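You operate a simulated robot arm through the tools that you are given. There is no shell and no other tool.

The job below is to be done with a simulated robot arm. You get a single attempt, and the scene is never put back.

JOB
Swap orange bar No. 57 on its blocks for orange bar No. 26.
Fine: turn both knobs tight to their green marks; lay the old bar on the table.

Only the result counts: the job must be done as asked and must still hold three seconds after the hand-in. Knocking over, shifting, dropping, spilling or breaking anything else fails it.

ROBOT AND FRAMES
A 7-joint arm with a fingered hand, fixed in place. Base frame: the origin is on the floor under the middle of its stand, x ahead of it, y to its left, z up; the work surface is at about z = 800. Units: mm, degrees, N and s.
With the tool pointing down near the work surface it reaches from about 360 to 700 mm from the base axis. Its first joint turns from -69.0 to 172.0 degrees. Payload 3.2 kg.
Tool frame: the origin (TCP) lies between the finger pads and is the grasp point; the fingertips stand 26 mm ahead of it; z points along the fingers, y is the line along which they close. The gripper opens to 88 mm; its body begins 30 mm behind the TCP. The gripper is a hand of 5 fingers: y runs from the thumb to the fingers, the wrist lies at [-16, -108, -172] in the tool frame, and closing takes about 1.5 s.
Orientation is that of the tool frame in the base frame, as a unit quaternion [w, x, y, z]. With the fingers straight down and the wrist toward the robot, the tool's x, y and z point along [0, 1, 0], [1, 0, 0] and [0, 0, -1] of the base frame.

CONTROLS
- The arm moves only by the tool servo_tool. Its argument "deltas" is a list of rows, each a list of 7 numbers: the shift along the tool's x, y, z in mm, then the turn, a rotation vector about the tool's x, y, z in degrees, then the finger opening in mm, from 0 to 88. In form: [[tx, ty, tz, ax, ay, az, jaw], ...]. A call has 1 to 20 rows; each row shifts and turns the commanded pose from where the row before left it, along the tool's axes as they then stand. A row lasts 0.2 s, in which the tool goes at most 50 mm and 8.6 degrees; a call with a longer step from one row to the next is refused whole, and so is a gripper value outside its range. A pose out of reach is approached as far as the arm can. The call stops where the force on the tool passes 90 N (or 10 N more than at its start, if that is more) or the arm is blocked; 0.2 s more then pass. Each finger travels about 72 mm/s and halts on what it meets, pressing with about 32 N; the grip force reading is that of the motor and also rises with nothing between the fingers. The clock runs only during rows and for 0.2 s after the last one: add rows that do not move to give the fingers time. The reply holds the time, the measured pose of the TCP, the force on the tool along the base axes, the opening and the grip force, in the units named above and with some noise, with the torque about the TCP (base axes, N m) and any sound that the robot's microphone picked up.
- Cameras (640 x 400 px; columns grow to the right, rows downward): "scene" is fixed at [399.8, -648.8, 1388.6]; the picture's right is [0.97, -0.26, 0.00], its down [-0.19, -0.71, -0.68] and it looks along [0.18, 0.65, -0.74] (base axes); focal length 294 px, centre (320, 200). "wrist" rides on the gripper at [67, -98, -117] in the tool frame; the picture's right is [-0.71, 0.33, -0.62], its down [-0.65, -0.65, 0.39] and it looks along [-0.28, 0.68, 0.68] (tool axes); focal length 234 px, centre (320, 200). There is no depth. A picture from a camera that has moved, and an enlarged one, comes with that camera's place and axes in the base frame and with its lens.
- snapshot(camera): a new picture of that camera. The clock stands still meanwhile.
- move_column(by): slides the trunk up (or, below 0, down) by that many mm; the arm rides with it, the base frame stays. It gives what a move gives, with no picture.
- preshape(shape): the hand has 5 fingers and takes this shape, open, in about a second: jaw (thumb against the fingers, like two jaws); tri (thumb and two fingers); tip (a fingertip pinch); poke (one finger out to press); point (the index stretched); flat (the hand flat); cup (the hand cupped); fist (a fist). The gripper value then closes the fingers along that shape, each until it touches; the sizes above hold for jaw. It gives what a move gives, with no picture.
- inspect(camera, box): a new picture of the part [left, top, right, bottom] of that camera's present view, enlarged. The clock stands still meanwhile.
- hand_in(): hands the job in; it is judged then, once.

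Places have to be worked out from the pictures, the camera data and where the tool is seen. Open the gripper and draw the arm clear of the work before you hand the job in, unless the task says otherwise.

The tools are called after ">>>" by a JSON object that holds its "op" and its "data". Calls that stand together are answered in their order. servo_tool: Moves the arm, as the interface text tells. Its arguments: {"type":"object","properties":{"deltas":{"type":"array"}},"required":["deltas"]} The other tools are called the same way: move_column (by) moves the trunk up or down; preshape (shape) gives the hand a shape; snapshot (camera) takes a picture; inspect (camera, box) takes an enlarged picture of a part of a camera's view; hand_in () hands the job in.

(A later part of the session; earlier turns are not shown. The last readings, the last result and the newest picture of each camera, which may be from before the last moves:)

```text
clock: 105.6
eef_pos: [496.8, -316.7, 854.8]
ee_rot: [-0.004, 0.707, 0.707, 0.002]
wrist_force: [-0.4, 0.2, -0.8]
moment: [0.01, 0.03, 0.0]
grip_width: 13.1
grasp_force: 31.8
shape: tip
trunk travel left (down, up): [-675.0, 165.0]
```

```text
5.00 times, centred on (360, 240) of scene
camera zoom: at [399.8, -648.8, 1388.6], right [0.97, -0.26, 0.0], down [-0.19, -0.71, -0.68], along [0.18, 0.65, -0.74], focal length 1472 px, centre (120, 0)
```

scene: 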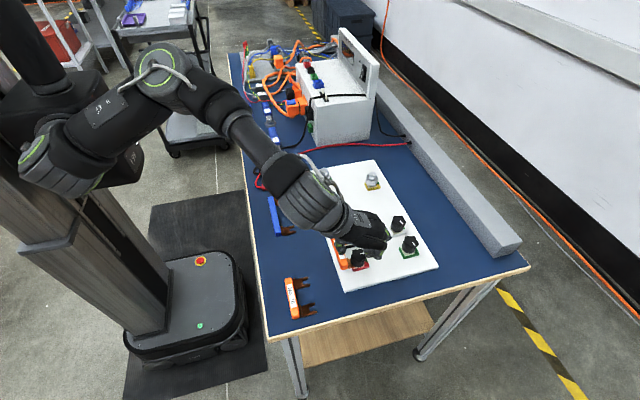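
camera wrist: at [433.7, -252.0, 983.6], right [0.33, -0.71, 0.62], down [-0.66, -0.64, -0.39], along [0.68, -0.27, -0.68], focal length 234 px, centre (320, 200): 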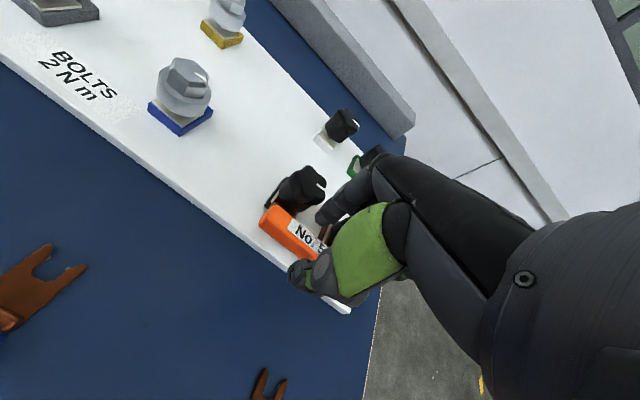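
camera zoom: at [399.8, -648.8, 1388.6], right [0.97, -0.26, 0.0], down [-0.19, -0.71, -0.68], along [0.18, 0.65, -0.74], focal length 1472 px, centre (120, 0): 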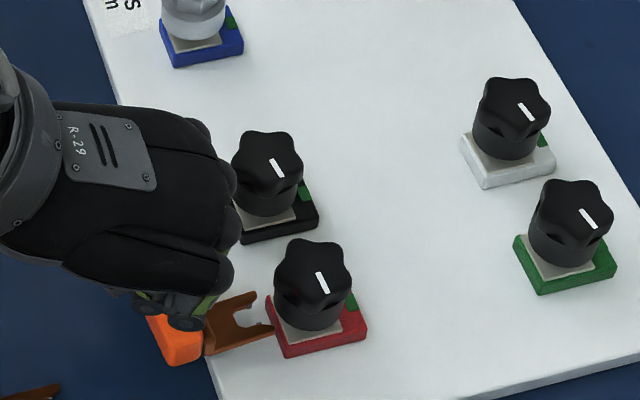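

The forks are fully clear of the studs and the bar is level in the pinch. I'll pull a little further, lift, and carry it over the free table strip between the blue bar and bar 26, around (440, -283).

>>> {"op": "servo_tool", "data": {"deltas": [[0, -4, 0, 0, 0, 0, 0], [0, -4, 0, 0, 0, 0, 0], [0, 0, -6, 0, 0, 0, 0], [0, 0, -8, 0, 0, 0, 0], [0, 0, -8, 0, 0, 0, 0], [8, -10, 0, 0, 0, 0, 0], [9, -13, 0, 0, 0, 0, 0], [9, -13, 0, 0, 0, 0, 0], [8, -13, 0, 0, 0, 0, 0], [0, 0, 0, 0, 0, 0, 0], [0, 0, 0, 0, 0, 0, 0]]}}

>>> {"op": "snapshot", "data": {"camera": "wrist"}}

>>> {"op": "inspect", "data": {"camera": "scene", "box": [250, 180, 400, 300]}}

```text
clock: 108.0
eef_pos: [440.1, -285.0, 876.4]
ee_rot: [-0.004, 0.708, 0.706, 0.003]
wrist_force: [-1.0, -0.7, -0.8]
moment: [-0.04, -0.01, 0.0]
grip_width: 13.4
grasp_force: 32.0
shape: tip
trunk travel left (down, up): [-675.0, 165.0]
```

```text
taken
camera wrist: at [342.3, -219.2, 995.2], right [0.33, -0.71, 0.62], down [-0.66, -0.64, -0.39], along [0.68, -0.27, -0.68], focal length 234 px, centre (320, 200)
```

wrist: 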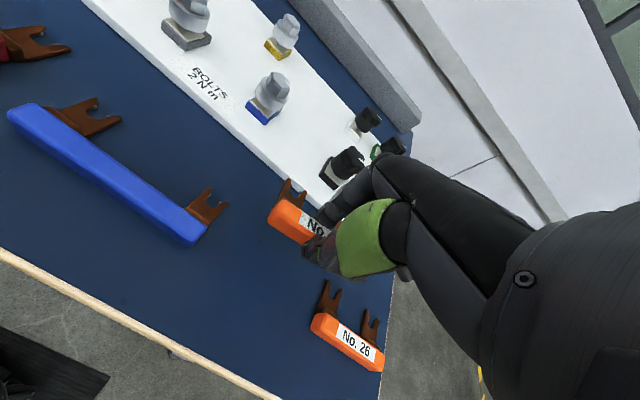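

```text
3.33 times, centred on (325, 240) of scene
camera zoom: at [399.8, -648.8, 1388.6], right [0.97, -0.26, 0.0], down [-0.19, -0.71, -0.68], along [0.18, 0.65, -0.74], focal length 981 px, centre (303, 67)
```

zoom: 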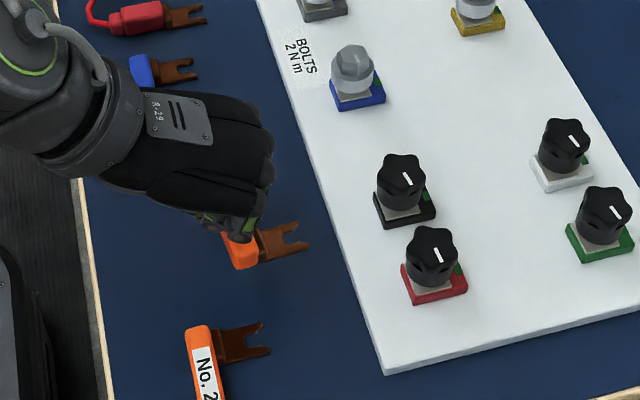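

Bar 57 is level over free table. I'll lower 40 mm, then in small steps until it touches down.

>>> {"op": "servo_tool", "data": {"deltas": [[0, 0, 10, 0, 0, 0, 0], [0, 0, 10, 0, 0, 0, 0], [0, 0, 10, 0, 0, 0, 0], [0, 0, 8, 0, 0, 0, 0], [0, 0, 3, 0, 0, 0, 0], [0, 0, 2, 0, 0, 0, 0], [0, 0, 2, 0, 0, 0, 0], [0, 0, 0, 0, 0, 0, 0]]}}

>>> {"op": "inspect", "data": {"camera": "scene", "box": [260, 200, 360, 280]}}

```text
clock: 109.8
eef_pos: [438.3, -283.8, 832.4]
ee_rot: [-0.005, 0.708, 0.706, 0.003]
wrist_force: [0.4, -1.6, -1.0]
moment: [0.0, 0.0, 0.04]
grip_width: 12.9
grasp_force: 32.2
shape: tip
trunk travel left (down, up): [-675.0, 165.0]
```

```text
5.00 times, centred on (310, 240) of scene
camera zoom: at [399.8, -648.8, 1388.6], right [0.97, -0.26, 0.0], down [-0.19, -0.71, -0.68], along [0.18, 0.65, -0.74], focal length 1472 px, centre (370, 0)
```

zoom: 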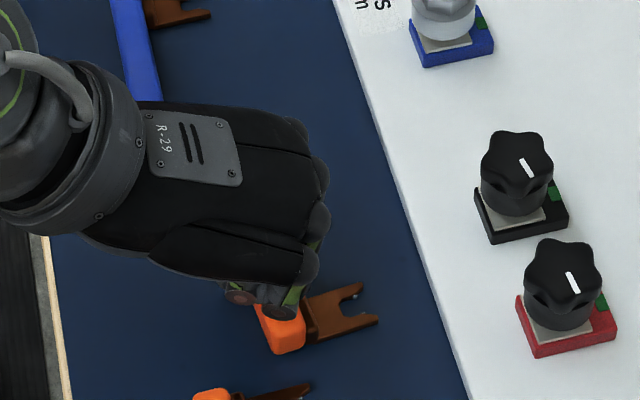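

No contact yet at z≈832. I'll continue in 1 mm steps.

>>> {"op": "servo_tool", "data": {"deltas": [[0, 0, 1.5, 0, 0, 0, 0], [0, 0, 1.5, 0, 0, 0, 0], [0, 0, 1, 0, 0, 0, 0], [0, 0, 1, 0, 0, 0, 0], [0, 0, 0, 0, 0, 0, 0]]}}

```text
clock: 111.0
eef_pos: [439.1, -283.6, 829.0]
ee_rot: [-0.001, 0.707, 0.707, 0.004]
wrist_force: [-1.4, -1.5, 11.4]
moment: [0.03, -0.16, -0.07]
grip_width: 12.6
grasp_force: 32.0
shape: tip
trunk travel left (down, up): [-675.0, 165.0]
```

Contact with the table at z≈829 (11 N). I'll relieve 1 mm, open slowly and lift straight up.

>>> {"op": "servo_tool", "data": {"deltas": [[0, 0, -1.2, 0, 0, 0, 8], [0, 0, 0, 0, 0, 0, 20], [0, 0, 0, 0, 0, 0, 32], [0, 0, 0, 0, 0, 0, 40], [0, 0, 0, 0, 0, 0, 44], [0, 0, -5, 0, 0, 0, 44], [0, 0, -15, 0, 0, 0, 44], [0, 0, -30, 0, 0, 0, 44], [0, 0, -30, 0, 0, 0, 44], [0, 0, 0, 0, 0, 0, 44]]}}

>>> {"op": "inspect", "data": {"camera": "scene", "box": [250, 180, 400, 300]}}

>>> {"op": "snapshot", "data": {"camera": "wrist"}}

```text
clock: 113.2
eef_pos: [437.4, -286.0, 907.6]
ee_rot: [-0.005, 0.708, 0.706, 0.003]
wrist_force: [0.6, -0.5, -0.1]
moment: [0.01, -0.02, -0.02]
grip_width: 43.7
grasp_force: 0.1
shape: tip
trunk travel left (down, up): [-675.0, 165.0]
```

```text
3.33 times, centred on (325, 240) of scene
camera zoom: at [399.8, -648.8, 1388.6], right [0.97, -0.26, 0.0], down [-0.19, -0.71, -0.68], along [0.18, 0.65, -0.74], focal length 981 px, centre (303, 67)
```

zoom: 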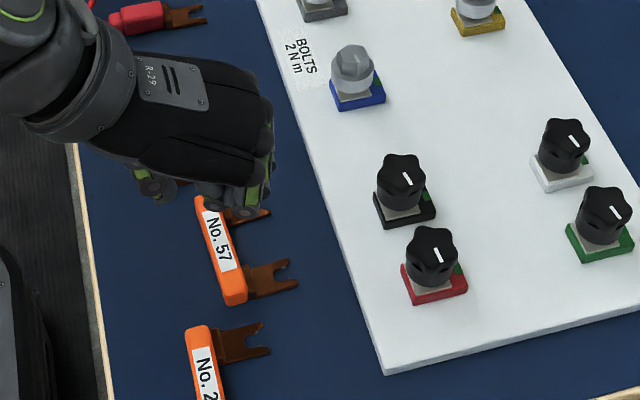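

```text
taken
camera wrist: at [341.9, -219.7, 1025.1], right [0.33, -0.71, 0.62], down [-0.66, -0.64, -0.39], along [0.68, -0.27, -0.68], focal length 234 px, centre (320, 200)
```

wrist: 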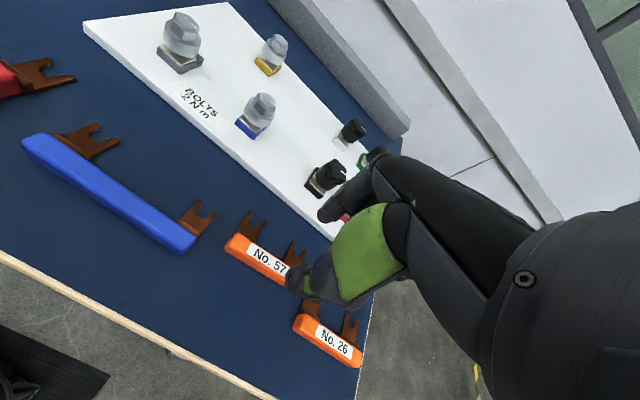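

Bar 57 lies flat on the table. By comparing label positions, bar 26's matching grip point is about (412, -385). I'll move there at the same height and compare the view.

>>> {"op": "servo_tool", "data": {"deltas": [[-33, -9, 0, 0, 0, 0, 44], [-34, -9, 0, 0, 0, 0, 44], [-33.4, -8.8, 0, 0, 0, 0, 44], [0, 0, 0, 0, 0, 0, 44], [0, 0, 0, 0, 0, 0, 44]]}}

>>> {"op": "snapshot", "data": {"camera": "wrist"}}

>>> {"op": "inspect", "data": {"camera": "wrist", "box": [200, 200, 360, 320]}}

```text
clock: 114.4
eef_pos: [411.3, -384.6, 908.2]
ee_rot: [-0.004, 0.708, 0.706, 0.003]
wrist_force: [-0.9, 0.2, -0.6]
moment: [0.01, 0.02, -0.02]
grip_width: 43.7
grasp_force: 0.0
shape: tip
trunk travel left (down, up): [-675.0, 165.0]
```

```text
taken
camera wrist: at [313.4, -318.3, 1027.0], right [0.33, -0.71, 0.62], down [-0.66, -0.64, -0.39], along [0.68, -0.27, -0.68], focal length 234 px, centre (320, 200)
```

wrist: 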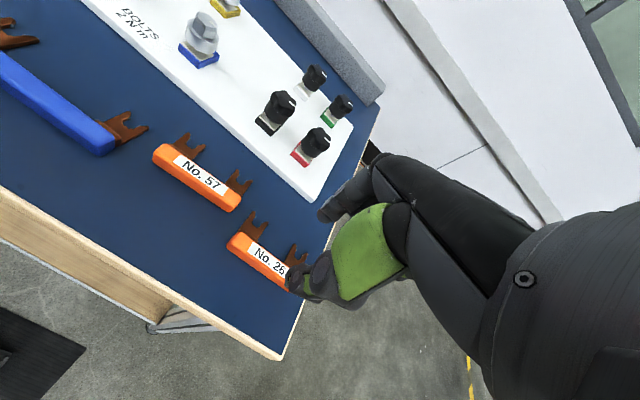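

```text
3.33 times, centred on (280, 260) of wrist
camera zoom: at [313.4, -318.3, 1027.0], right [0.33, -0.71, 0.62], down [-0.66, -0.64, -0.39], along [0.68, -0.27, -0.68], focal length 781 px, centre (453, 0)
```

zoom: 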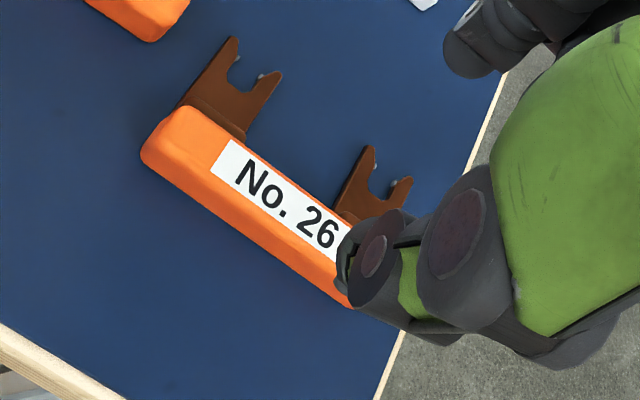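

Bar 26's label now sits at nearly the same image spot as bar 57's did, so I'm centred within about 1 mm. I'll descend onto it.

>>> {"op": "servo_tool", "data": {"deltas": [[0, 0, 22, 0, 0, 0, 44], [0, 0, 22, 0, 0, 0, 44], [0, 0, 20, 0, 0, 0, 44], [0, 0, 5, 0, 0, 0, 44], [0, 0, 3, 0, 0, 0, 44], [0, 0, 2, 0, 0, 0, 44], [0, 0, 2, 0, 0, 0, 44], [0, 0, 0, 0, 0, 0, 44]]}}

>>> {"op": "inspect", "data": {"camera": "wrist", "box": [230, 150, 390, 310]}}

```text
clock: 116.2
eef_pos: [412.2, -385.1, 830.9]
ee_rot: [-0.005, 0.708, 0.706, 0.002]
wrist_force: [-0.1, 0.7, -0.3]
moment: [0.03, 0.01, -0.01]
grip_width: 43.7
grasp_force: 0.0
shape: tip
trunk travel left (down, up): [-675.0, 165.0]
```

```text
2.50 times, centred on (310, 230) of wrist
camera zoom: at [315.5, -318.2, 949.0], right [0.33, -0.71, 0.62], down [-0.66, -0.64, -0.39], along [0.68, -0.27, -0.68], focal length 585 px, centre (345, 125)
```

zoom: 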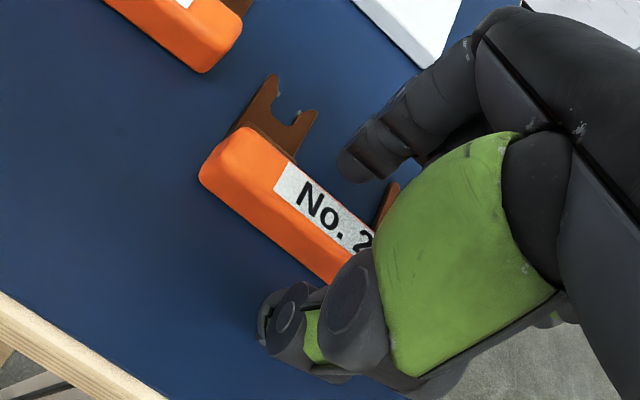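

Positioned over the handle without contact. I'll close the pinch.

>>> {"op": "servo_tool", "data": {"deltas": [[0, 0, 0, 0, 0, 0, 34], [0, 0, 0, 0, 0, 0, 26], [0, 0, 0, 0, 0, 0, 18], [0, 0, 0, 0, 0, 0, 10], [0, 0, 0, 0, 0, 0, 5], [0, 0, 0, 0, 0, 0, 0], [0, 0, 0, 0, 0, 0, 0]]}}

>>> {"op": "inspect", "data": {"camera": "wrist", "box": [230, 150, 390, 310]}}

```text
clock: 117.8
eef_pos: [412.7, -384.1, 831.4]
ee_rot: [-0.004, 0.708, 0.706, 0.003]
wrist_force: [0.6, 0.0, 0.6]
moment: [-0.01, -0.02, 0.01]
grip_width: 8.4
grasp_force: 31.9
shape: tip
trunk travel left (down, up): [-675.0, 165.0]
```

```text
2.50 times, centred on (310, 230) of wrist
camera zoom: at [315.5, -318.3, 949.0], right [0.33, -0.71, 0.62], down [-0.66, -0.64, -0.39], along [0.68, -0.27, -0.68], focal length 585 px, centre (345, 125)
```

zoom: 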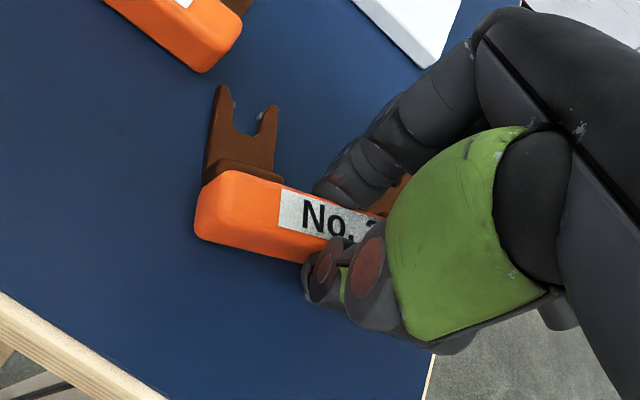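

The bar twisted about 20–25° in the pinch because thumb and index are not directly opposed. I'll measure the twist precisely before correcting it.

>>> {"op": "inspect", "data": {"camera": "wrist", "box": [245, 165, 335, 265]}}

>>> {"op": "inspect", "data": {"camera": "scene", "box": [265, 260, 345, 325]}}

```text
4.00 times, centred on (290, 215) of wrist
camera zoom: at [315.5, -318.3, 949.0], right [0.33, -0.71, 0.62], down [-0.66, -0.64, -0.39], along [0.68, -0.27, -0.68], focal length 937 px, centre (440, 140)
```

zoom: 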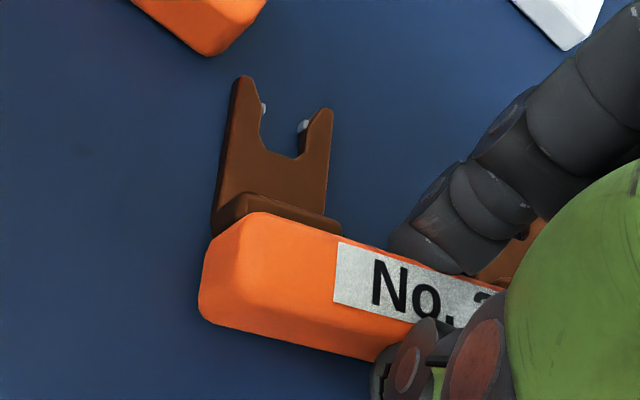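

```text
6.15 times, centred on (305, 292) of scene
camera zoom: at [399.8, -648.8, 1388.6], right [0.97, -0.26, 0.0], down [-0.19, -0.71, -0.68], along [0.18, 0.65, -0.74], focal length 1812 px, centre (412, -369)
```

zoom: 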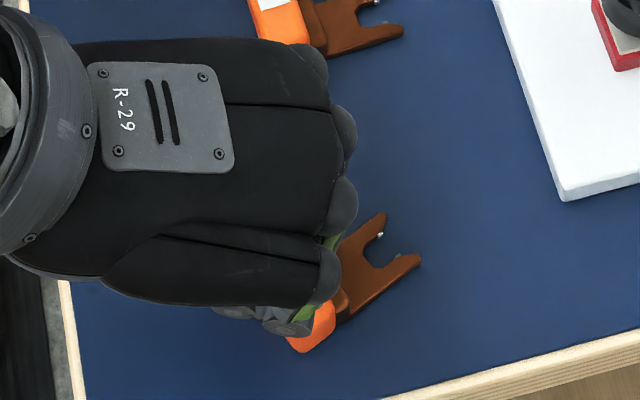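

The bar is yawed about 25° counter-clockwise relative to the hand, but firmly pinched with contacts directly opposed. I'll lift it, then yaw the hand 25° clockwise so the bar itself is square to the board, and look.

>>> {"op": "servo_tool", "data": {"deltas": [[0, 0, -5, 0, 0, 0, 0], [0, 0, -10, 0, 0, 0, 0], [0, 0, -20, 0, 0, 0, 0], [0, 0, -20, 0, 0, 0, 0], [0, 0, 0, 0, 0, 6.2, 0], [0, 0, 0, 0, 0, 6.2, 0], [0, 0, 0, 0, 0, 6.2, 0], [0, 0, 0, 0, 0, 6.2, 0], [0, 0, 0, 0, 0, 0, 0], [0, 0, 0, 0, 0, 0, 0]]}}

>>> {"op": "snapshot", "data": {"camera": "wrist"}}

>>> {"op": "inspect", "data": {"camera": "scene", "box": [265, 230, 365, 310]}}

```text
clock: 120.0
eef_pos: [413.7, -385.0, 885.4]
ee_rot: [-0.004, 0.843, 0.538, 0.003]
wrist_force: [0.2, -0.2, -0.6]
moment: [-0.07, -0.03, 0.0]
grip_width: 7.9
grasp_force: 32.1
shape: tip
trunk travel left (down, up): [-675.0, 165.0]
```

```text
taken
camera wrist: at [353.0, -283.7, 1004.8], right [0.0, -0.79, 0.62], down [-0.87, -0.31, -0.39], along [0.5, -0.53, -0.68], focal length 234 px, centre (320, 200)
```

wrist: 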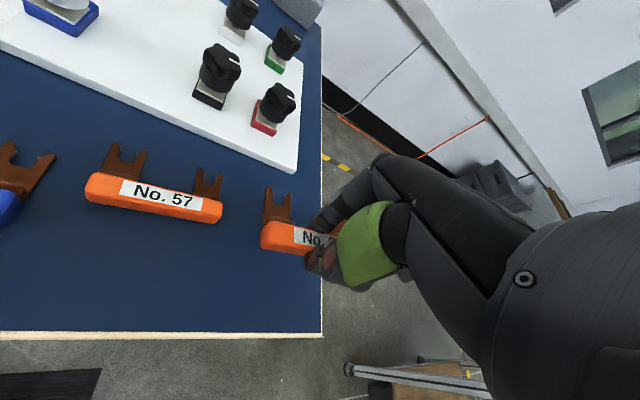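

```text
5.00 times, centred on (315, 270) of scene
camera zoom: at [399.8, -648.8, 1388.6], right [0.97, -0.26, 0.0], down [-0.19, -0.71, -0.68], along [0.18, 0.65, -0.74], focal length 1472 px, centre (345, -150)
```

zoom: 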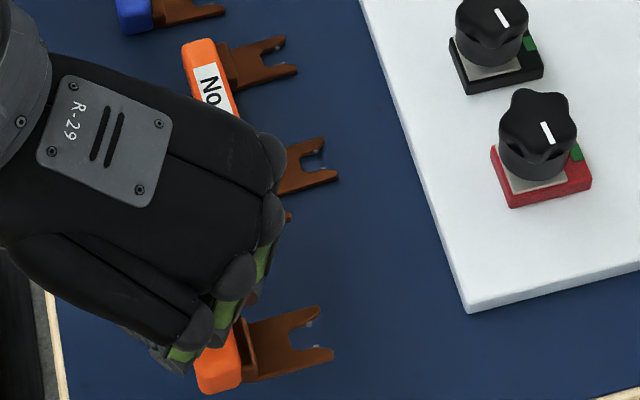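

Bar 26 now appears parallel to bar 57. I'll zoom in to verify its yaw and where it sits relative to the TCP.

>>> {"op": "inspect", "data": {"camera": "wrist", "box": [240, 160, 360, 280]}}

>>> {"op": "inspect", "data": {"camera": "wrist", "box": [70, 120, 240, 240]}}

>>> {"op": "inspect", "data": {"camera": "scene", "box": [295, 285, 345, 315]}}

```text
3.33 times, centred on (300, 220) of wrist
camera zoom: at [353.0, -283.7, 1004.8], right [0.0, -0.79, 0.62], down [-0.87, -0.31, -0.39], along [0.5, -0.53, -0.68], focal length 781 px, centre (387, 133)
```

zoom: 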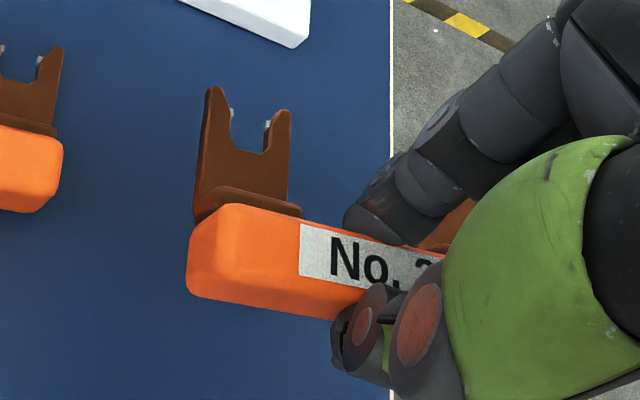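

```text
3.33 times, centred on (155, 180) of wrist
camera zoom: at [353.0, -283.7, 1004.8], right [0.0, -0.79, 0.62], down [-0.87, -0.31, -0.39], along [0.5, -0.53, -0.68], focal length 781 px, centre (870, 267)
```

zoom: 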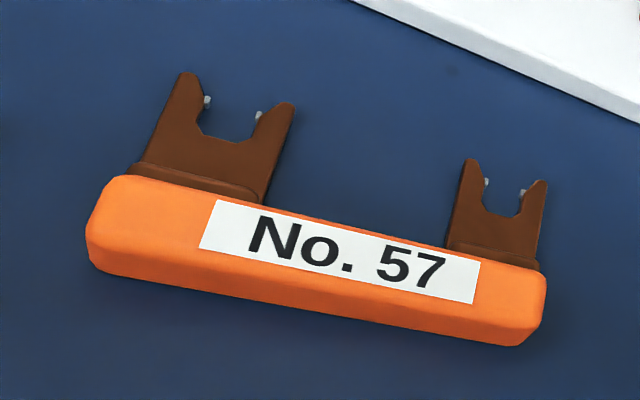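

```text
12.80 times, centred on (320, 300) of scene
camera zoom: at [399.8, -648.8, 1388.6], right [0.97, -0.26, 0.0], down [-0.19, -0.71, -0.68], along [0.18, 0.65, -0.74], focal length 3768 px, centre (320, -1080)
```

zoom: 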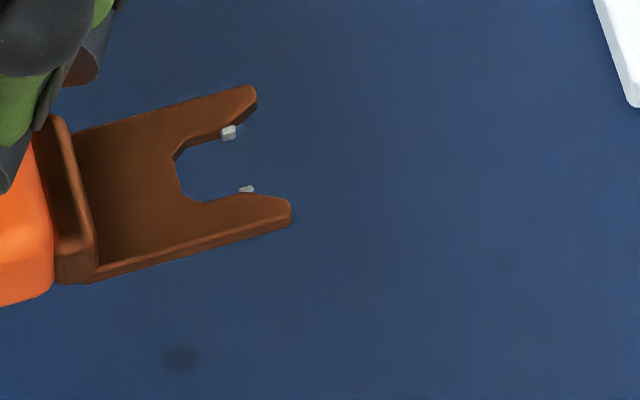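

Bar 26 is held level with about 1.7° of residual yaw, its centre within about 1 mm of the TCP in y. I'll trim the yaw and fly it to a pre-insertion point at (496, -319), staying high.

>>> {"op": "servo_tool", "data": {"deltas": [[0, 0, 0, 0, 0, 1.7, 0], [16, 7.3, 0, 0, 0, 0, 0], [16, 7.3, 0, 0, 0, 0, 0], [16, 7.3, 0, 0, 0, 0, 0], [16, 7.3, 0, 0, 0, 0, 0], [16, 7.4, 0, 0, 0, 0, 0], [15.9, 7.4, 0, 0, 0, 0, 0], [0, 0, 0, 0, 0, 0, 0], [0, 0, 0, 0, 0, 0, 0]]}}

>>> {"op": "snapshot", "data": {"camera": "wrist"}}

>>> {"op": "inspect", "data": {"camera": "scene", "box": [300, 205, 390, 280]}}

```text
clock: 122.0
eef_pos: [490.3, -324.3, 880.8]
ee_rot: [-0.016, 0.855, 0.518, 0.004]
wrist_force: [0.9, 0.5, -0.4]
moment: [-0.01, 0.02, -0.01]
grip_width: 7.7
grasp_force: 32.1
shape: tip
trunk travel left (down, up): [-675.0, 165.0]
```

```text
taken
camera wrist: at [436.8, -222.6, 1001.9], right [-0.03, -0.8, 0.6], down [-0.88, -0.26, -0.39], along [0.47, -0.54, -0.7], focal length 234 px, centre (320, 200)
```

wrist: 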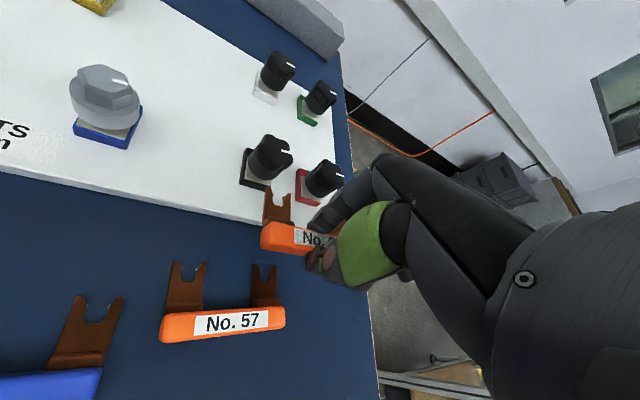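

```text
5.33 times, centred on (345, 242) of scene
camera zoom: at [399.8, -648.8, 1388.6], right [0.97, -0.26, 0.0], down [-0.19, -0.71, -0.68], along [0.18, 0.65, -0.74], focal length 1570 px, centre (187, -27)
```

zoom: 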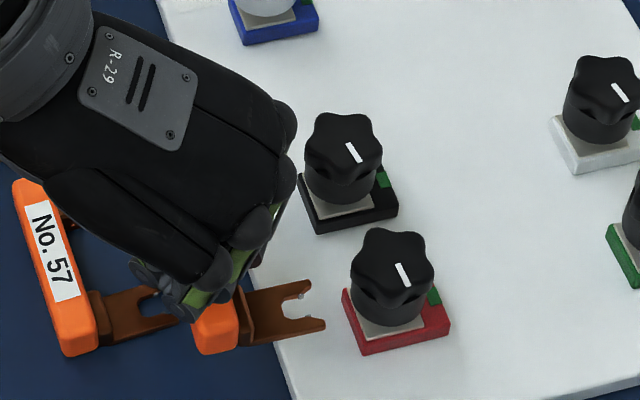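

At this yaw the arm is near a joint limit here (about 5 mm off the command), which should relax as I move further out. I'll lower to insertion height while moving slightly forward, and re-check.

>>> {"op": "servo_tool", "data": {"deltas": [[0, 0, 6, 0, 0, 0, 0], [0, 0, 6, 0, 0, 0, 0], [0, 0, 6, 0, 0, 0, 0], [0, 0, 4, 0, 0, 0, 0], [0, 0, 0, 0, 0, 0, 0], [0, 0, 0, 0, 0, 0, 0]]}}

>>> {"op": "inspect", "data": {"camera": "wrist", "box": [220, 110, 360, 270]}}

>>> {"op": "inspect", "data": {"camera": "scene", "box": [315, 220, 385, 280]}}

```text
clock: 123.4
eef_pos: [495.0, -318.5, 863.4]
ee_rot: [-0.003, 0.851, 0.525, 0.002]
wrist_force: [-0.3, -0.4, -0.3]
moment: [-0.02, 0.01, -0.05]
grip_width: 7.9
grasp_force: 32.2
shape: tip
trunk travel left (down, up): [-675.0, 165.0]
```

```text
2.50 times, centred on (290, 190) of wrist
camera zoom: at [436.9, -216.4, 982.4], right [-0.02, -0.79, 0.62], down [-0.88, -0.28, -0.39], along [0.48, -0.55, -0.68], focal length 585 px, centre (395, 225)
```

zoom: 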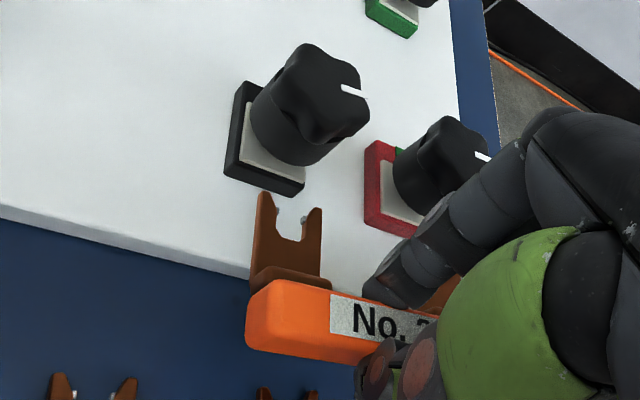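

```text
6.67 times, centred on (350, 250) of scene
camera zoom: at [399.8, -648.8, 1388.6], right [0.97, -0.26, 0.0], down [-0.19, -0.71, -0.68], along [0.18, 0.65, -0.74], focal length 1962 px, centre (120, -133)
```

zoom: 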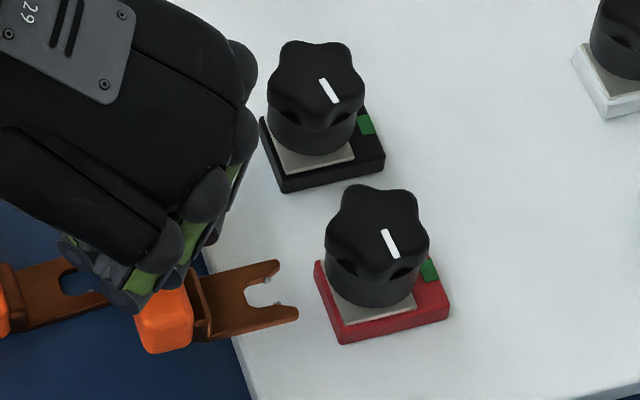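

Now the pose is accurate. Relative to the knobs in the same pictures, both forks sit about 0.8 mm too far in -y and the yaw is square. I'll correct that, lower to put the lugs about 1.5 mm above the block tops, and advance 12 mm.

>>> {"op": "servo_tool", "data": {"deltas": [[0.8, -0.4, 2.4, 0, 0, 0, 0], [0, 0, 2.4, 0, 0, 0, 0], [0, 0, 0, 0, 0, 0, 0], [0.9, 1.79, 0, 0, 0, 0, 0], [0.9, 1.79, 0, 0, 0, 0, 0], [0.9, 1.79, 0, 0, 0, 0, 0], [0.9, 1.79, 0, 0, 0, 0, 0], [0.9, 1.79, 0, 0, 0, 0, 0], [0.9, 1.79, 0, 0, 0, 0, 0], [0, 0, 0, 0, 0, 0, 0]]}}

>>> {"op": "inspect", "data": {"camera": "wrist", "box": [220, 110, 360, 270]}}

>>> {"op": "inspect", "data": {"camera": "scene", "box": [320, 230, 380, 275]}}

```text
clock: 125.6
eef_pos: [507.8, -316.6, 859.3]
ee_rot: [-0.004, 0.851, 0.526, 0.002]
wrist_force: [0.0, -0.2, -1.4]
moment: [0.05, 0.01, -0.02]
grip_width: 7.5
grasp_force: 32.3
shape: tip
trunk travel left (down, up): [-675.0, 165.0]
```

```text
2.50 times, centred on (290, 190) of wrist
camera zoom: at [450.8, -214.7, 978.4], right [-0.02, -0.79, 0.62], down [-0.88, -0.28, -0.39], along [0.48, -0.55, -0.68], focal length 585 px, centre (395, 225)
```

zoom: 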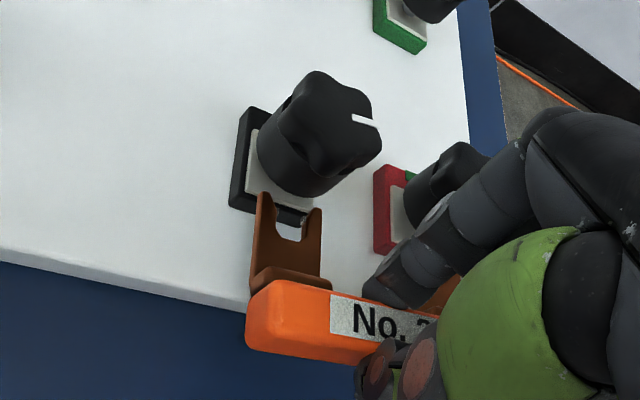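

```text
8.89 times, centred on (350, 252) of scene
camera zoom: at [399.8, -648.8, 1388.6], right [0.97, -0.26, 0.0], down [-0.19, -0.71, -0.68], along [0.18, 0.65, -0.74], focal length 2617 px, centre (53, -267)
```

zoom: 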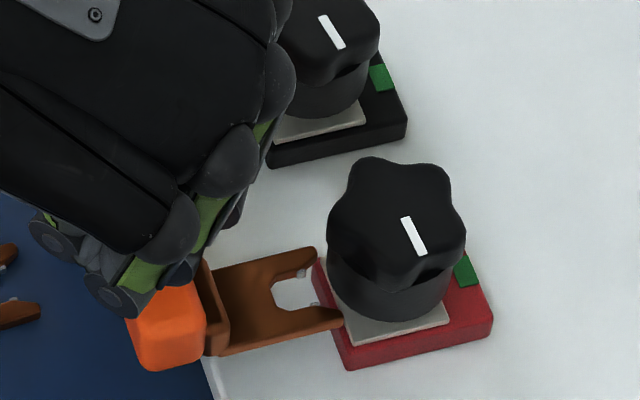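

The fork tips are just reaching the knob skirts; the forks are now about 1 mm too far in +y. I'll correct by -1 mm and advance another 8 mm slowly, watching forces.

>>> {"op": "servo_tool", "data": {"deltas": [[-0.9, 0.45, 0.4, 0, 0, 0, 0], [0, 0, 0, 0, 0, 0, 0], [0.9, 1.79, 0, 0, 0, 0, 0], [0.9, 1.79, 0, 0, 0, 0, 0], [0.9, 1.79, 0, 0, 0, 0, 0], [0.9, 1.79, 0, 0, 0, 0, 0], [0, 0, 0, 0, 0, 0, 0]]}}

>>> {"op": "inspect", "data": {"camera": "wrist", "box": [240, 120, 360, 240]}}

>>> {"op": "inspect", "data": {"camera": "scene", "box": [325, 235, 375, 270]}}

```text
clock: 127.2
eef_pos: [516.2, -318.5, 861.3]
ee_rot: [-0.005, 0.851, 0.525, 0.002]
wrist_force: [0.1, -0.2, -0.3]
moment: [0.01, 0.05, 0.0]
grip_width: 7.9
grasp_force: 31.6
shape: tip
trunk travel left (down, up): [-675.0, 165.0]
```

```text
3.33 times, centred on (300, 180) of wrist
camera zoom: at [458.3, -216.7, 979.1], right [-0.02, -0.79, 0.62], down [-0.88, -0.28, -0.39], along [0.48, -0.55, -0.68], focal length 781 px, centre (387, 267)
```

zoom: 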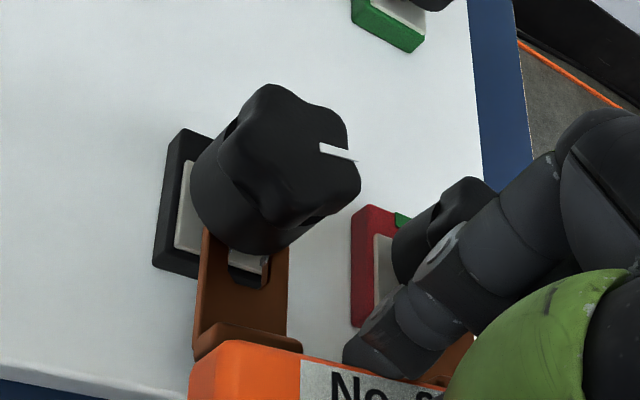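

```text
11.43 times, centred on (350, 252) of scene
camera zoom: at [399.8, -648.8, 1388.6], right [0.97, -0.26, 0.0], down [-0.19, -0.71, -0.68], along [0.18, 0.65, -0.74], focal length 3364 px, centre (-23, -400)
```

zoom: 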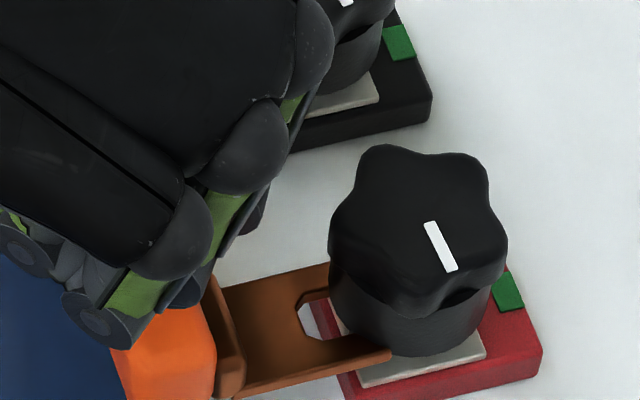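

No contact force and the prongs are passing under the knob skirts. I'm slightly high, so I'll drop 1.5 mm and advance 6 mm more.

>>> {"op": "servo_tool", "data": {"deltas": [[0, 0, 0.8, 0, 0, 0, 0], [0, 0, 0.7, 0, 0, 0, 0], [0, 0, 0, 0, 0, 0, 0], [0.9, 1.79, 0, 0, 0, 0, 0], [0.9, 1.79, 0, 0, 0, 0, 0], [0.9, 1.79, 0, 0, 0, 0, 0], [0, 0, 0, 0, 0, 0, 0]]}}

>>> {"op": "inspect", "data": {"camera": "wrist", "box": [240, 120, 360, 240]}}

>>> {"op": "inspect", "data": {"camera": "scene", "box": [325, 235, 375, 270]}}

```text
clock: 128.8
eef_pos: [521.1, -318.4, 859.0]
ee_rot: [-0.005, 0.851, 0.525, 0.003]
wrist_force: [-4.5, 1.8, 0.1]
moment: [-0.01, 0.08, -0.02]
grip_width: 6.7
grasp_force: 31.7
shape: tip
trunk travel left (down, up): [-675.0, 165.0]
```

```text
3.33 times, centred on (300, 180) of wrist
camera zoom: at [463.3, -215.5, 977.4], right [-0.02, -0.79, 0.62], down [-0.88, -0.28, -0.39], along [0.48, -0.55, -0.68], focal length 781 px, centre (387, 267)
```

zoom: 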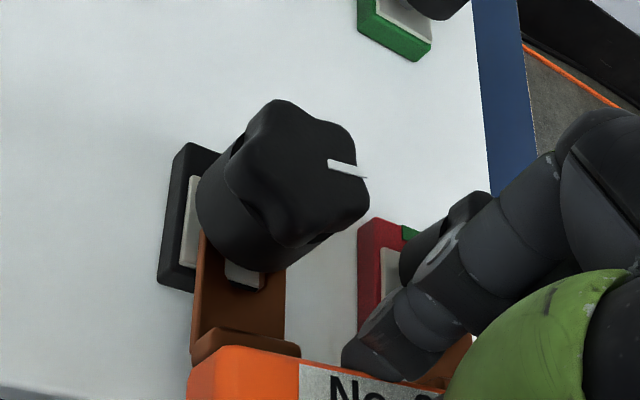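

```text
11.43 times, centred on (350, 252) of scene
camera zoom: at [399.8, -648.8, 1388.6], right [0.97, -0.26, 0.0], down [-0.19, -0.71, -0.68], along [0.18, 0.65, -0.74], focal length 3364 px, centre (-23, -400)
```

zoom: 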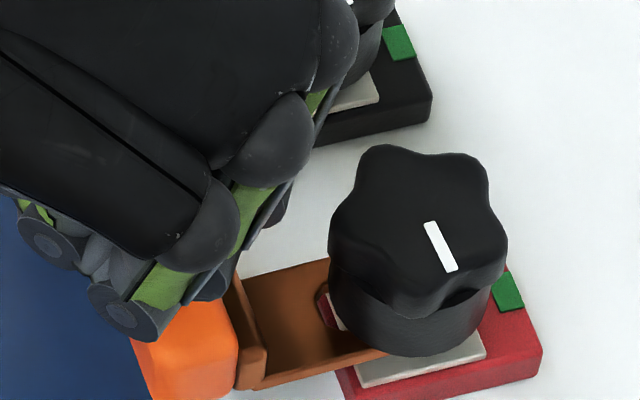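

A light 4.5 N push-back suggests the stud has reached the detents. I'll push on another 6 mm.

>>> {"op": "servo_tool", "data": {"deltas": [[0.9, 1.79, 0, 0, 0, 0, 0], [0.9, 1.79, 0, 0, 0, 0, 0], [0.9, 1.79, 0, 0, 0, 0, 0], [0, 0, 0, 0, 0, 0, 0]]}}

>>> {"op": "inspect", "data": {"camera": "wrist", "box": [240, 120, 360, 240]}}

>>> {"op": "inspect", "data": {"camera": "scene", "box": [325, 235, 375, 270]}}

```text
clock: 129.8
eef_pos: [525.7, -316.7, 859.8]
ee_rot: [-0.004, 0.85, 0.526, 0.002]
wrist_force: [-13.4, 8.5, -1.6]
moment: [0.16, 0.39, -0.15]
grip_width: 4.3
grasp_force: 32.3
shape: tip
trunk travel left (down, up): [-675.0, 165.0]
```

```text
3.33 times, centred on (300, 180) of wrist
camera zoom: at [467.6, -214.6, 977.9], right [-0.02, -0.79, 0.62], down [-0.88, -0.28, -0.39], along [0.48, -0.55, -0.68], focal length 781 px, centre (387, 267)
```

zoom: 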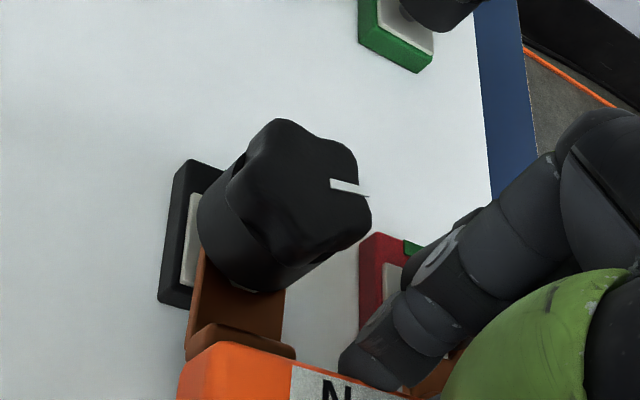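

```text
11.43 times, centred on (350, 252) of scene
camera zoom: at [399.8, -648.8, 1388.6], right [0.97, -0.26, 0.0], down [-0.19, -0.71, -0.68], along [0.18, 0.65, -0.74], focal length 3364 px, centre (-23, -400)
```

zoom: 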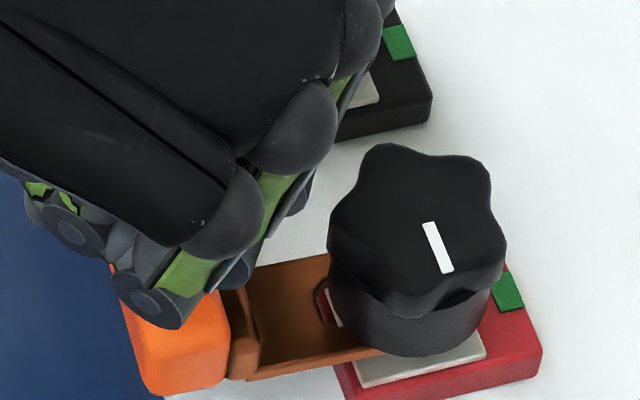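

The bar stopped advancing at the detents and slipped in the pinch, because the pinch can't transmit much force along its closing axis. Let me look closely at the state of grip and bar before choosing how to seat it.

>>> {"op": "inspect", "data": {"camera": "wrist", "box": [260, 180, 380, 300]}}

>>> {"op": "inspect", "data": {"camera": "scene", "box": [310, 225, 390, 285]}}

```text
3.33 times, centred on (320, 240) of wrist
camera zoom: at [467.6, -214.6, 977.9], right [-0.02, -0.79, 0.62], down [-0.88, -0.28, -0.39], along [0.48, -0.55, -0.68], focal length 781 px, centre (320, 67)
```

zoom: 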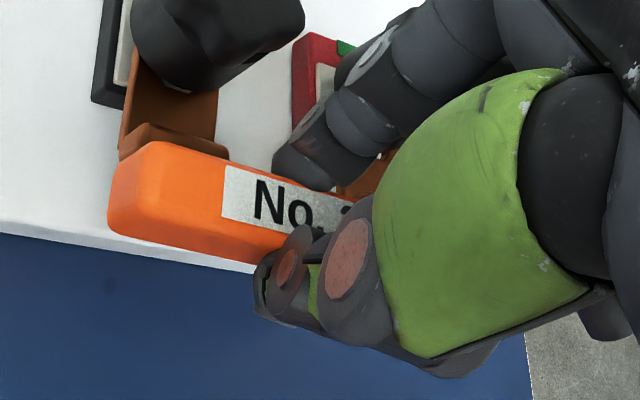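

```text
6.67 times, centred on (350, 255) of scene
camera zoom: at [399.8, -648.8, 1388.6], right [0.97, -0.26, 0.0], down [-0.19, -0.71, -0.68], along [0.18, 0.65, -0.74], focal length 1962 px, centre (120, -167)
```

zoom: 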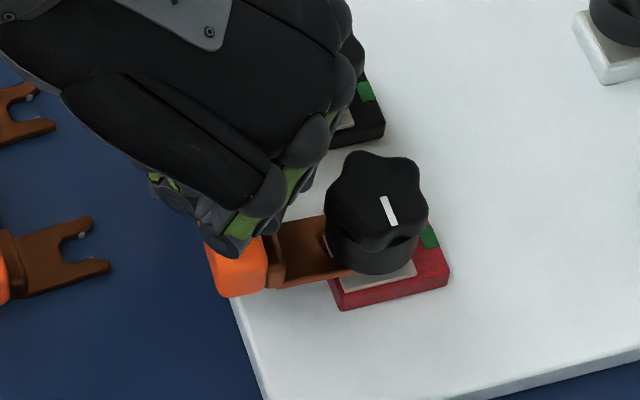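

The bar has yawed about 6° clockwise in the grip: the red-side prong caught (probably the lug is a bit high under the red knob) while the black side advanced. I'll back off 8 mm, undo the yaw, and re-examine.

>>> {"op": "servo_tool", "data": {"deltas": [[-0.9, -1.79, 0, 0, 0, 0, 0], [-0.9, -1.79, 0, 0, 0, 0, 0], [-0.9, -1.79, 0, 0, 0, -2, 0], [-0.9, -1.79, 0, 0, 0, -2, 0], [-0.9, -1.79, 0, 0, 0, -2, 0], [0, 0, 0, 0, 0, 0, 0], [0, 0, 0, 0, 0, 0, 0]]}}

>>> {"op": "inspect", "data": {"camera": "wrist", "box": [240, 130, 380, 290]}}

>>> {"op": "inspect", "data": {"camera": "scene", "box": [325, 235, 375, 270]}}

```text
clock: 131.4
eef_pos: [516.9, -320.5, 857.7]
ee_rot: [-0.005, 0.822, 0.569, 0.004]
wrist_force: [-0.9, -2.2, 0.8]
moment: [-0.08, 0.03, -0.1]
grip_width: 4.3
grasp_force: 32.0
shape: tip
trunk travel left (down, up): [-675.0, 165.0]
```

```text
2.50 times, centred on (310, 210) of wrist
camera zoom: at [448.8, -223.7, 976.8], right [0.06, -0.79, 0.62], down [-0.84, -0.37, -0.39], along [0.54, -0.49, -0.68], focal length 585 px, centre (345, 175)
```

zoom: 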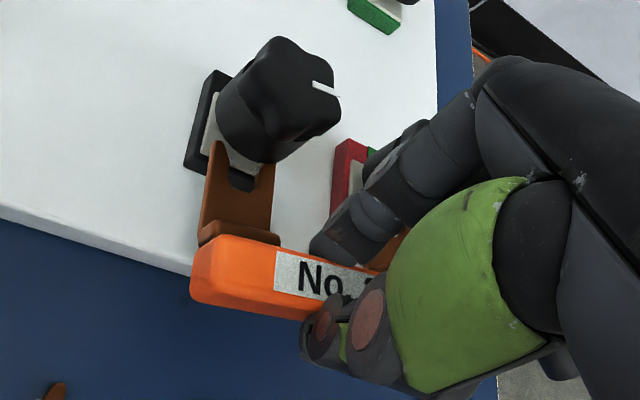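

```text
11.43 times, centred on (350, 252) of scene
camera zoom: at [399.8, -648.8, 1388.6], right [0.97, -0.26, 0.0], down [-0.19, -0.71, -0.68], along [0.18, 0.65, -0.74], focal length 3364 px, centre (-23, -400)
```

zoom: 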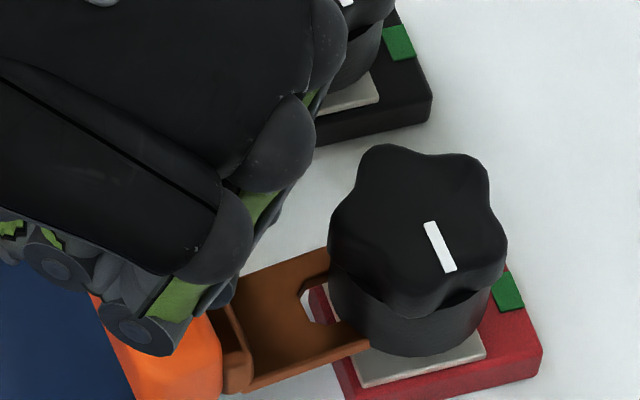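

The bar now reads about 4.5° counter-clockwise, so I'll rotate 4.5° back and lower gently until the lugs feel the block tops.

>>> {"op": "servo_tool", "data": {"deltas": [[0, 0, 0, 0, 0, 2.2, 0], [0, 0, 0, 0, 0, 2.3, 0], [0, 0, 0, 0, 0, 0, 0], [0, 0, 0.7, 0, 0, 0, 0], [0, 0, 0.7, 0, 0, 0, 0], [0, 0, 0.7, 0, 0, 0, 0], [0, 0, 0, 0, 0, 0, 0]]}}

>>> {"op": "inspect", "data": {"camera": "wrist", "box": [240, 130, 380, 290]}}

>>> {"op": "inspect", "data": {"camera": "scene", "box": [325, 235, 375, 270]}}

```text
clock: 133.0
eef_pos: [515.6, -319.7, 857.1]
ee_rot: [-0.005, 0.844, 0.537, 0.001]
wrist_force: [0.4, -0.5, -0.9]
moment: [-0.04, 0.05, 0.0]
grip_width: 4.3
grasp_force: 32.6
shape: tip
trunk travel left (down, up): [-675.0, 165.0]
```

```text
2.50 times, centred on (310, 210) of wrist
camera zoom: at [457.6, -217.9, 975.4], right [0.0, -0.79, 0.62], down [-0.87, -0.31, -0.39], along [0.5, -0.53, -0.68], focal length 585 px, centre (345, 175)
```

zoom: 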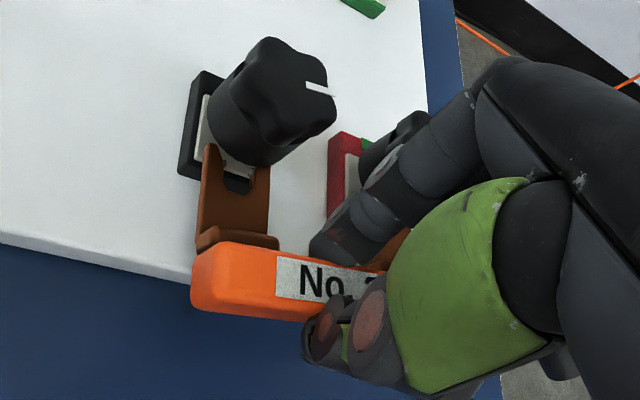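

```text
11.43 times, centred on (350, 252) of scene
camera zoom: at [399.8, -648.8, 1388.6], right [0.97, -0.26, 0.0], down [-0.19, -0.71, -0.68], along [0.18, 0.65, -0.74], focal length 3364 px, centre (-23, -400)
```

zoom: 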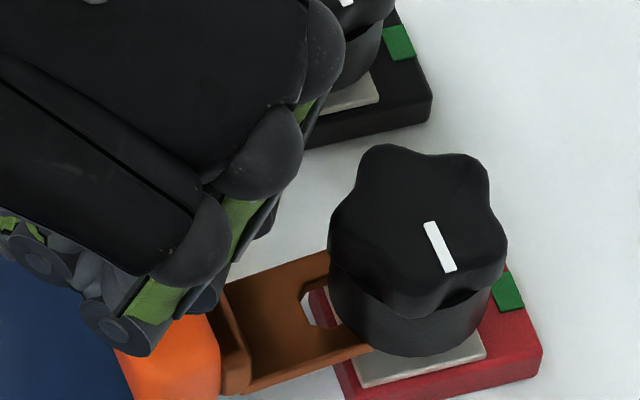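

Yaw still reads about 3° counter-clockwise, and there's no block contact yet. I'll trim the yaw by 3° and continue lowering in sub-millimetre steps.

>>> {"op": "servo_tool", "data": {"deltas": [[0, 0, 0, 0, 0, 1.5, 0], [0, 0, 0, 0, 0, 1.5, 0], [0, 0, 0.6, 0, 0, 0, 0], [0, 0, 0.6, 0, 0, 0, 0], [0, 0, 0, 0, 0, 0, 0]]}}

>>> {"op": "inspect", "data": {"camera": "wrist", "box": [260, 140, 350, 240]}}

>>> {"op": "inspect", "data": {"camera": "scene", "box": [330, 240, 370, 270]}}

```text
clock: 134.2
eef_pos: [516.9, -318.7, 855.8]
ee_rot: [-0.003, 0.857, 0.514, 0.002]
wrist_force: [0.1, -0.1, -1.0]
moment: [0.03, 0.0, -0.01]
grip_width: 4.1
grasp_force: 32.1
shape: tip
trunk travel left (down, up): [-675.0, 165.0]
```

```text
4.00 times, centred on (305, 190) of wrist
camera zoom: at [462.3, -214.7, 974.0], right [-0.04, -0.79, 0.62], down [-0.88, -0.26, -0.39], along [0.47, -0.56, -0.68], focal length 937 px, centre (380, 240)
```

zoom: 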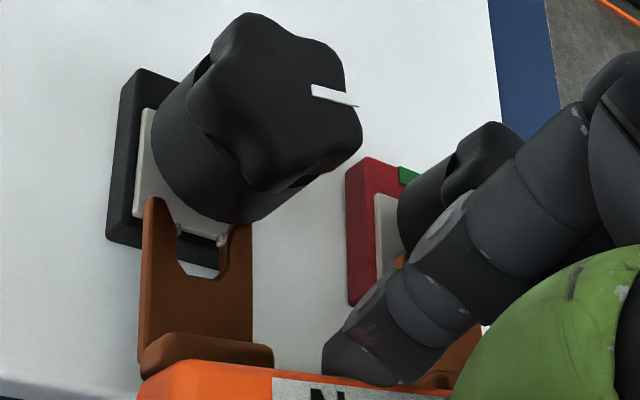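

```text
13.33 times, centred on (350, 255) of scene
camera zoom: at [399.8, -648.8, 1388.6], right [0.97, -0.26, 0.0], down [-0.19, -0.71, -0.68], along [0.18, 0.65, -0.74], focal length 3925 px, centre (-80, -533)
```

zoom: 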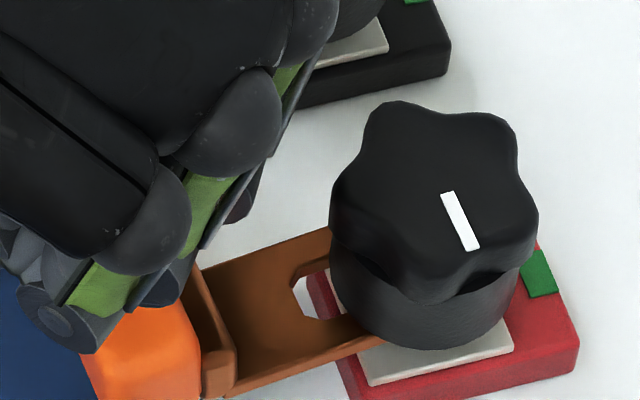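

The bar has also pitched slightly and slipped vertically in this pinch, so the grip is poor. The safer course is to back the bar straight out, set it on the table and re-grip it with the stiffer three-finger grip.

>>> {"op": "servo_tool", "data": {"deltas": [[-0.94, -1.76, 0, 0, 0, 0, 0], [-1.42, -2.64, 0, 0, 0, 0, 0], [-1.89, -3.52, 0, 0, 0, 0, 0], [-1.89, -3.52, 0, 0, 0, 0, 0], [-1.89, -3.52, 0, 0, 0, 0, 0], [-1.89, -3.52, 0, 0, 0, 0, 0], [-1.89, -3.52, 0, 0, 0, 0, 0], [0, 0, -8, 0, 0, 0, 0], [0, 0, -12, 0, 0, 0, 0], [0, 0, 0, 0, 0, 0, 0]]}}

>>> {"op": "snapshot", "data": {"camera": "wrist"}}

>>> {"op": "inspect", "data": {"camera": "scene", "box": [300, 205, 390, 280]}}

```text
clock: 136.4
eef_pos: [491.1, -319.4, 875.4]
ee_rot: [-0.004, 0.858, 0.514, 0.002]
wrist_force: [-0.1, -1.5, -1.1]
moment: [0.0, 0.01, 0.02]
grip_width: 3.7
grasp_force: 32.0
shape: tip
trunk travel left (down, up): [-675.0, 165.0]
```

```text
taken
camera wrist: at [437.8, -215.5, 994.0], right [-0.04, -0.79, 0.62], down [-0.88, -0.26, -0.39], along [0.47, -0.56, -0.68], focal length 234 px, centre (320, 200)
```

wrist: 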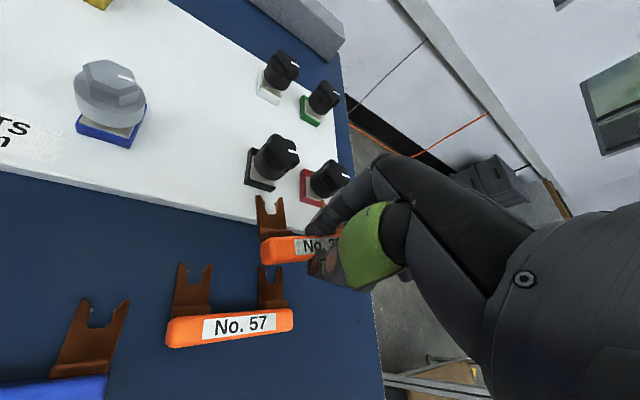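

```text
5.33 times, centred on (345, 242) of scene
camera zoom: at [399.8, -648.8, 1388.6], right [0.97, -0.26, 0.0], down [-0.19, -0.71, -0.68], along [0.18, 0.65, -0.74], focal length 1570 px, centre (187, -27)
```

zoom: 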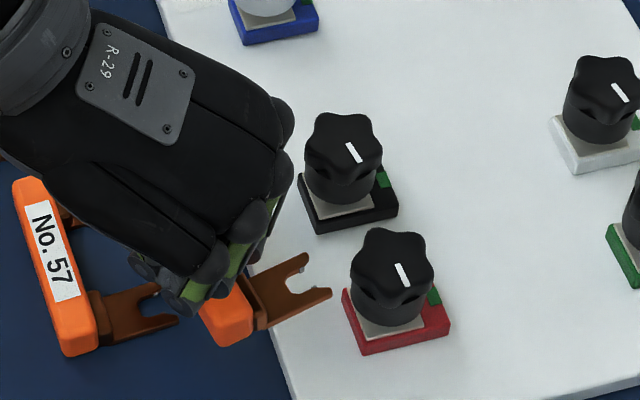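

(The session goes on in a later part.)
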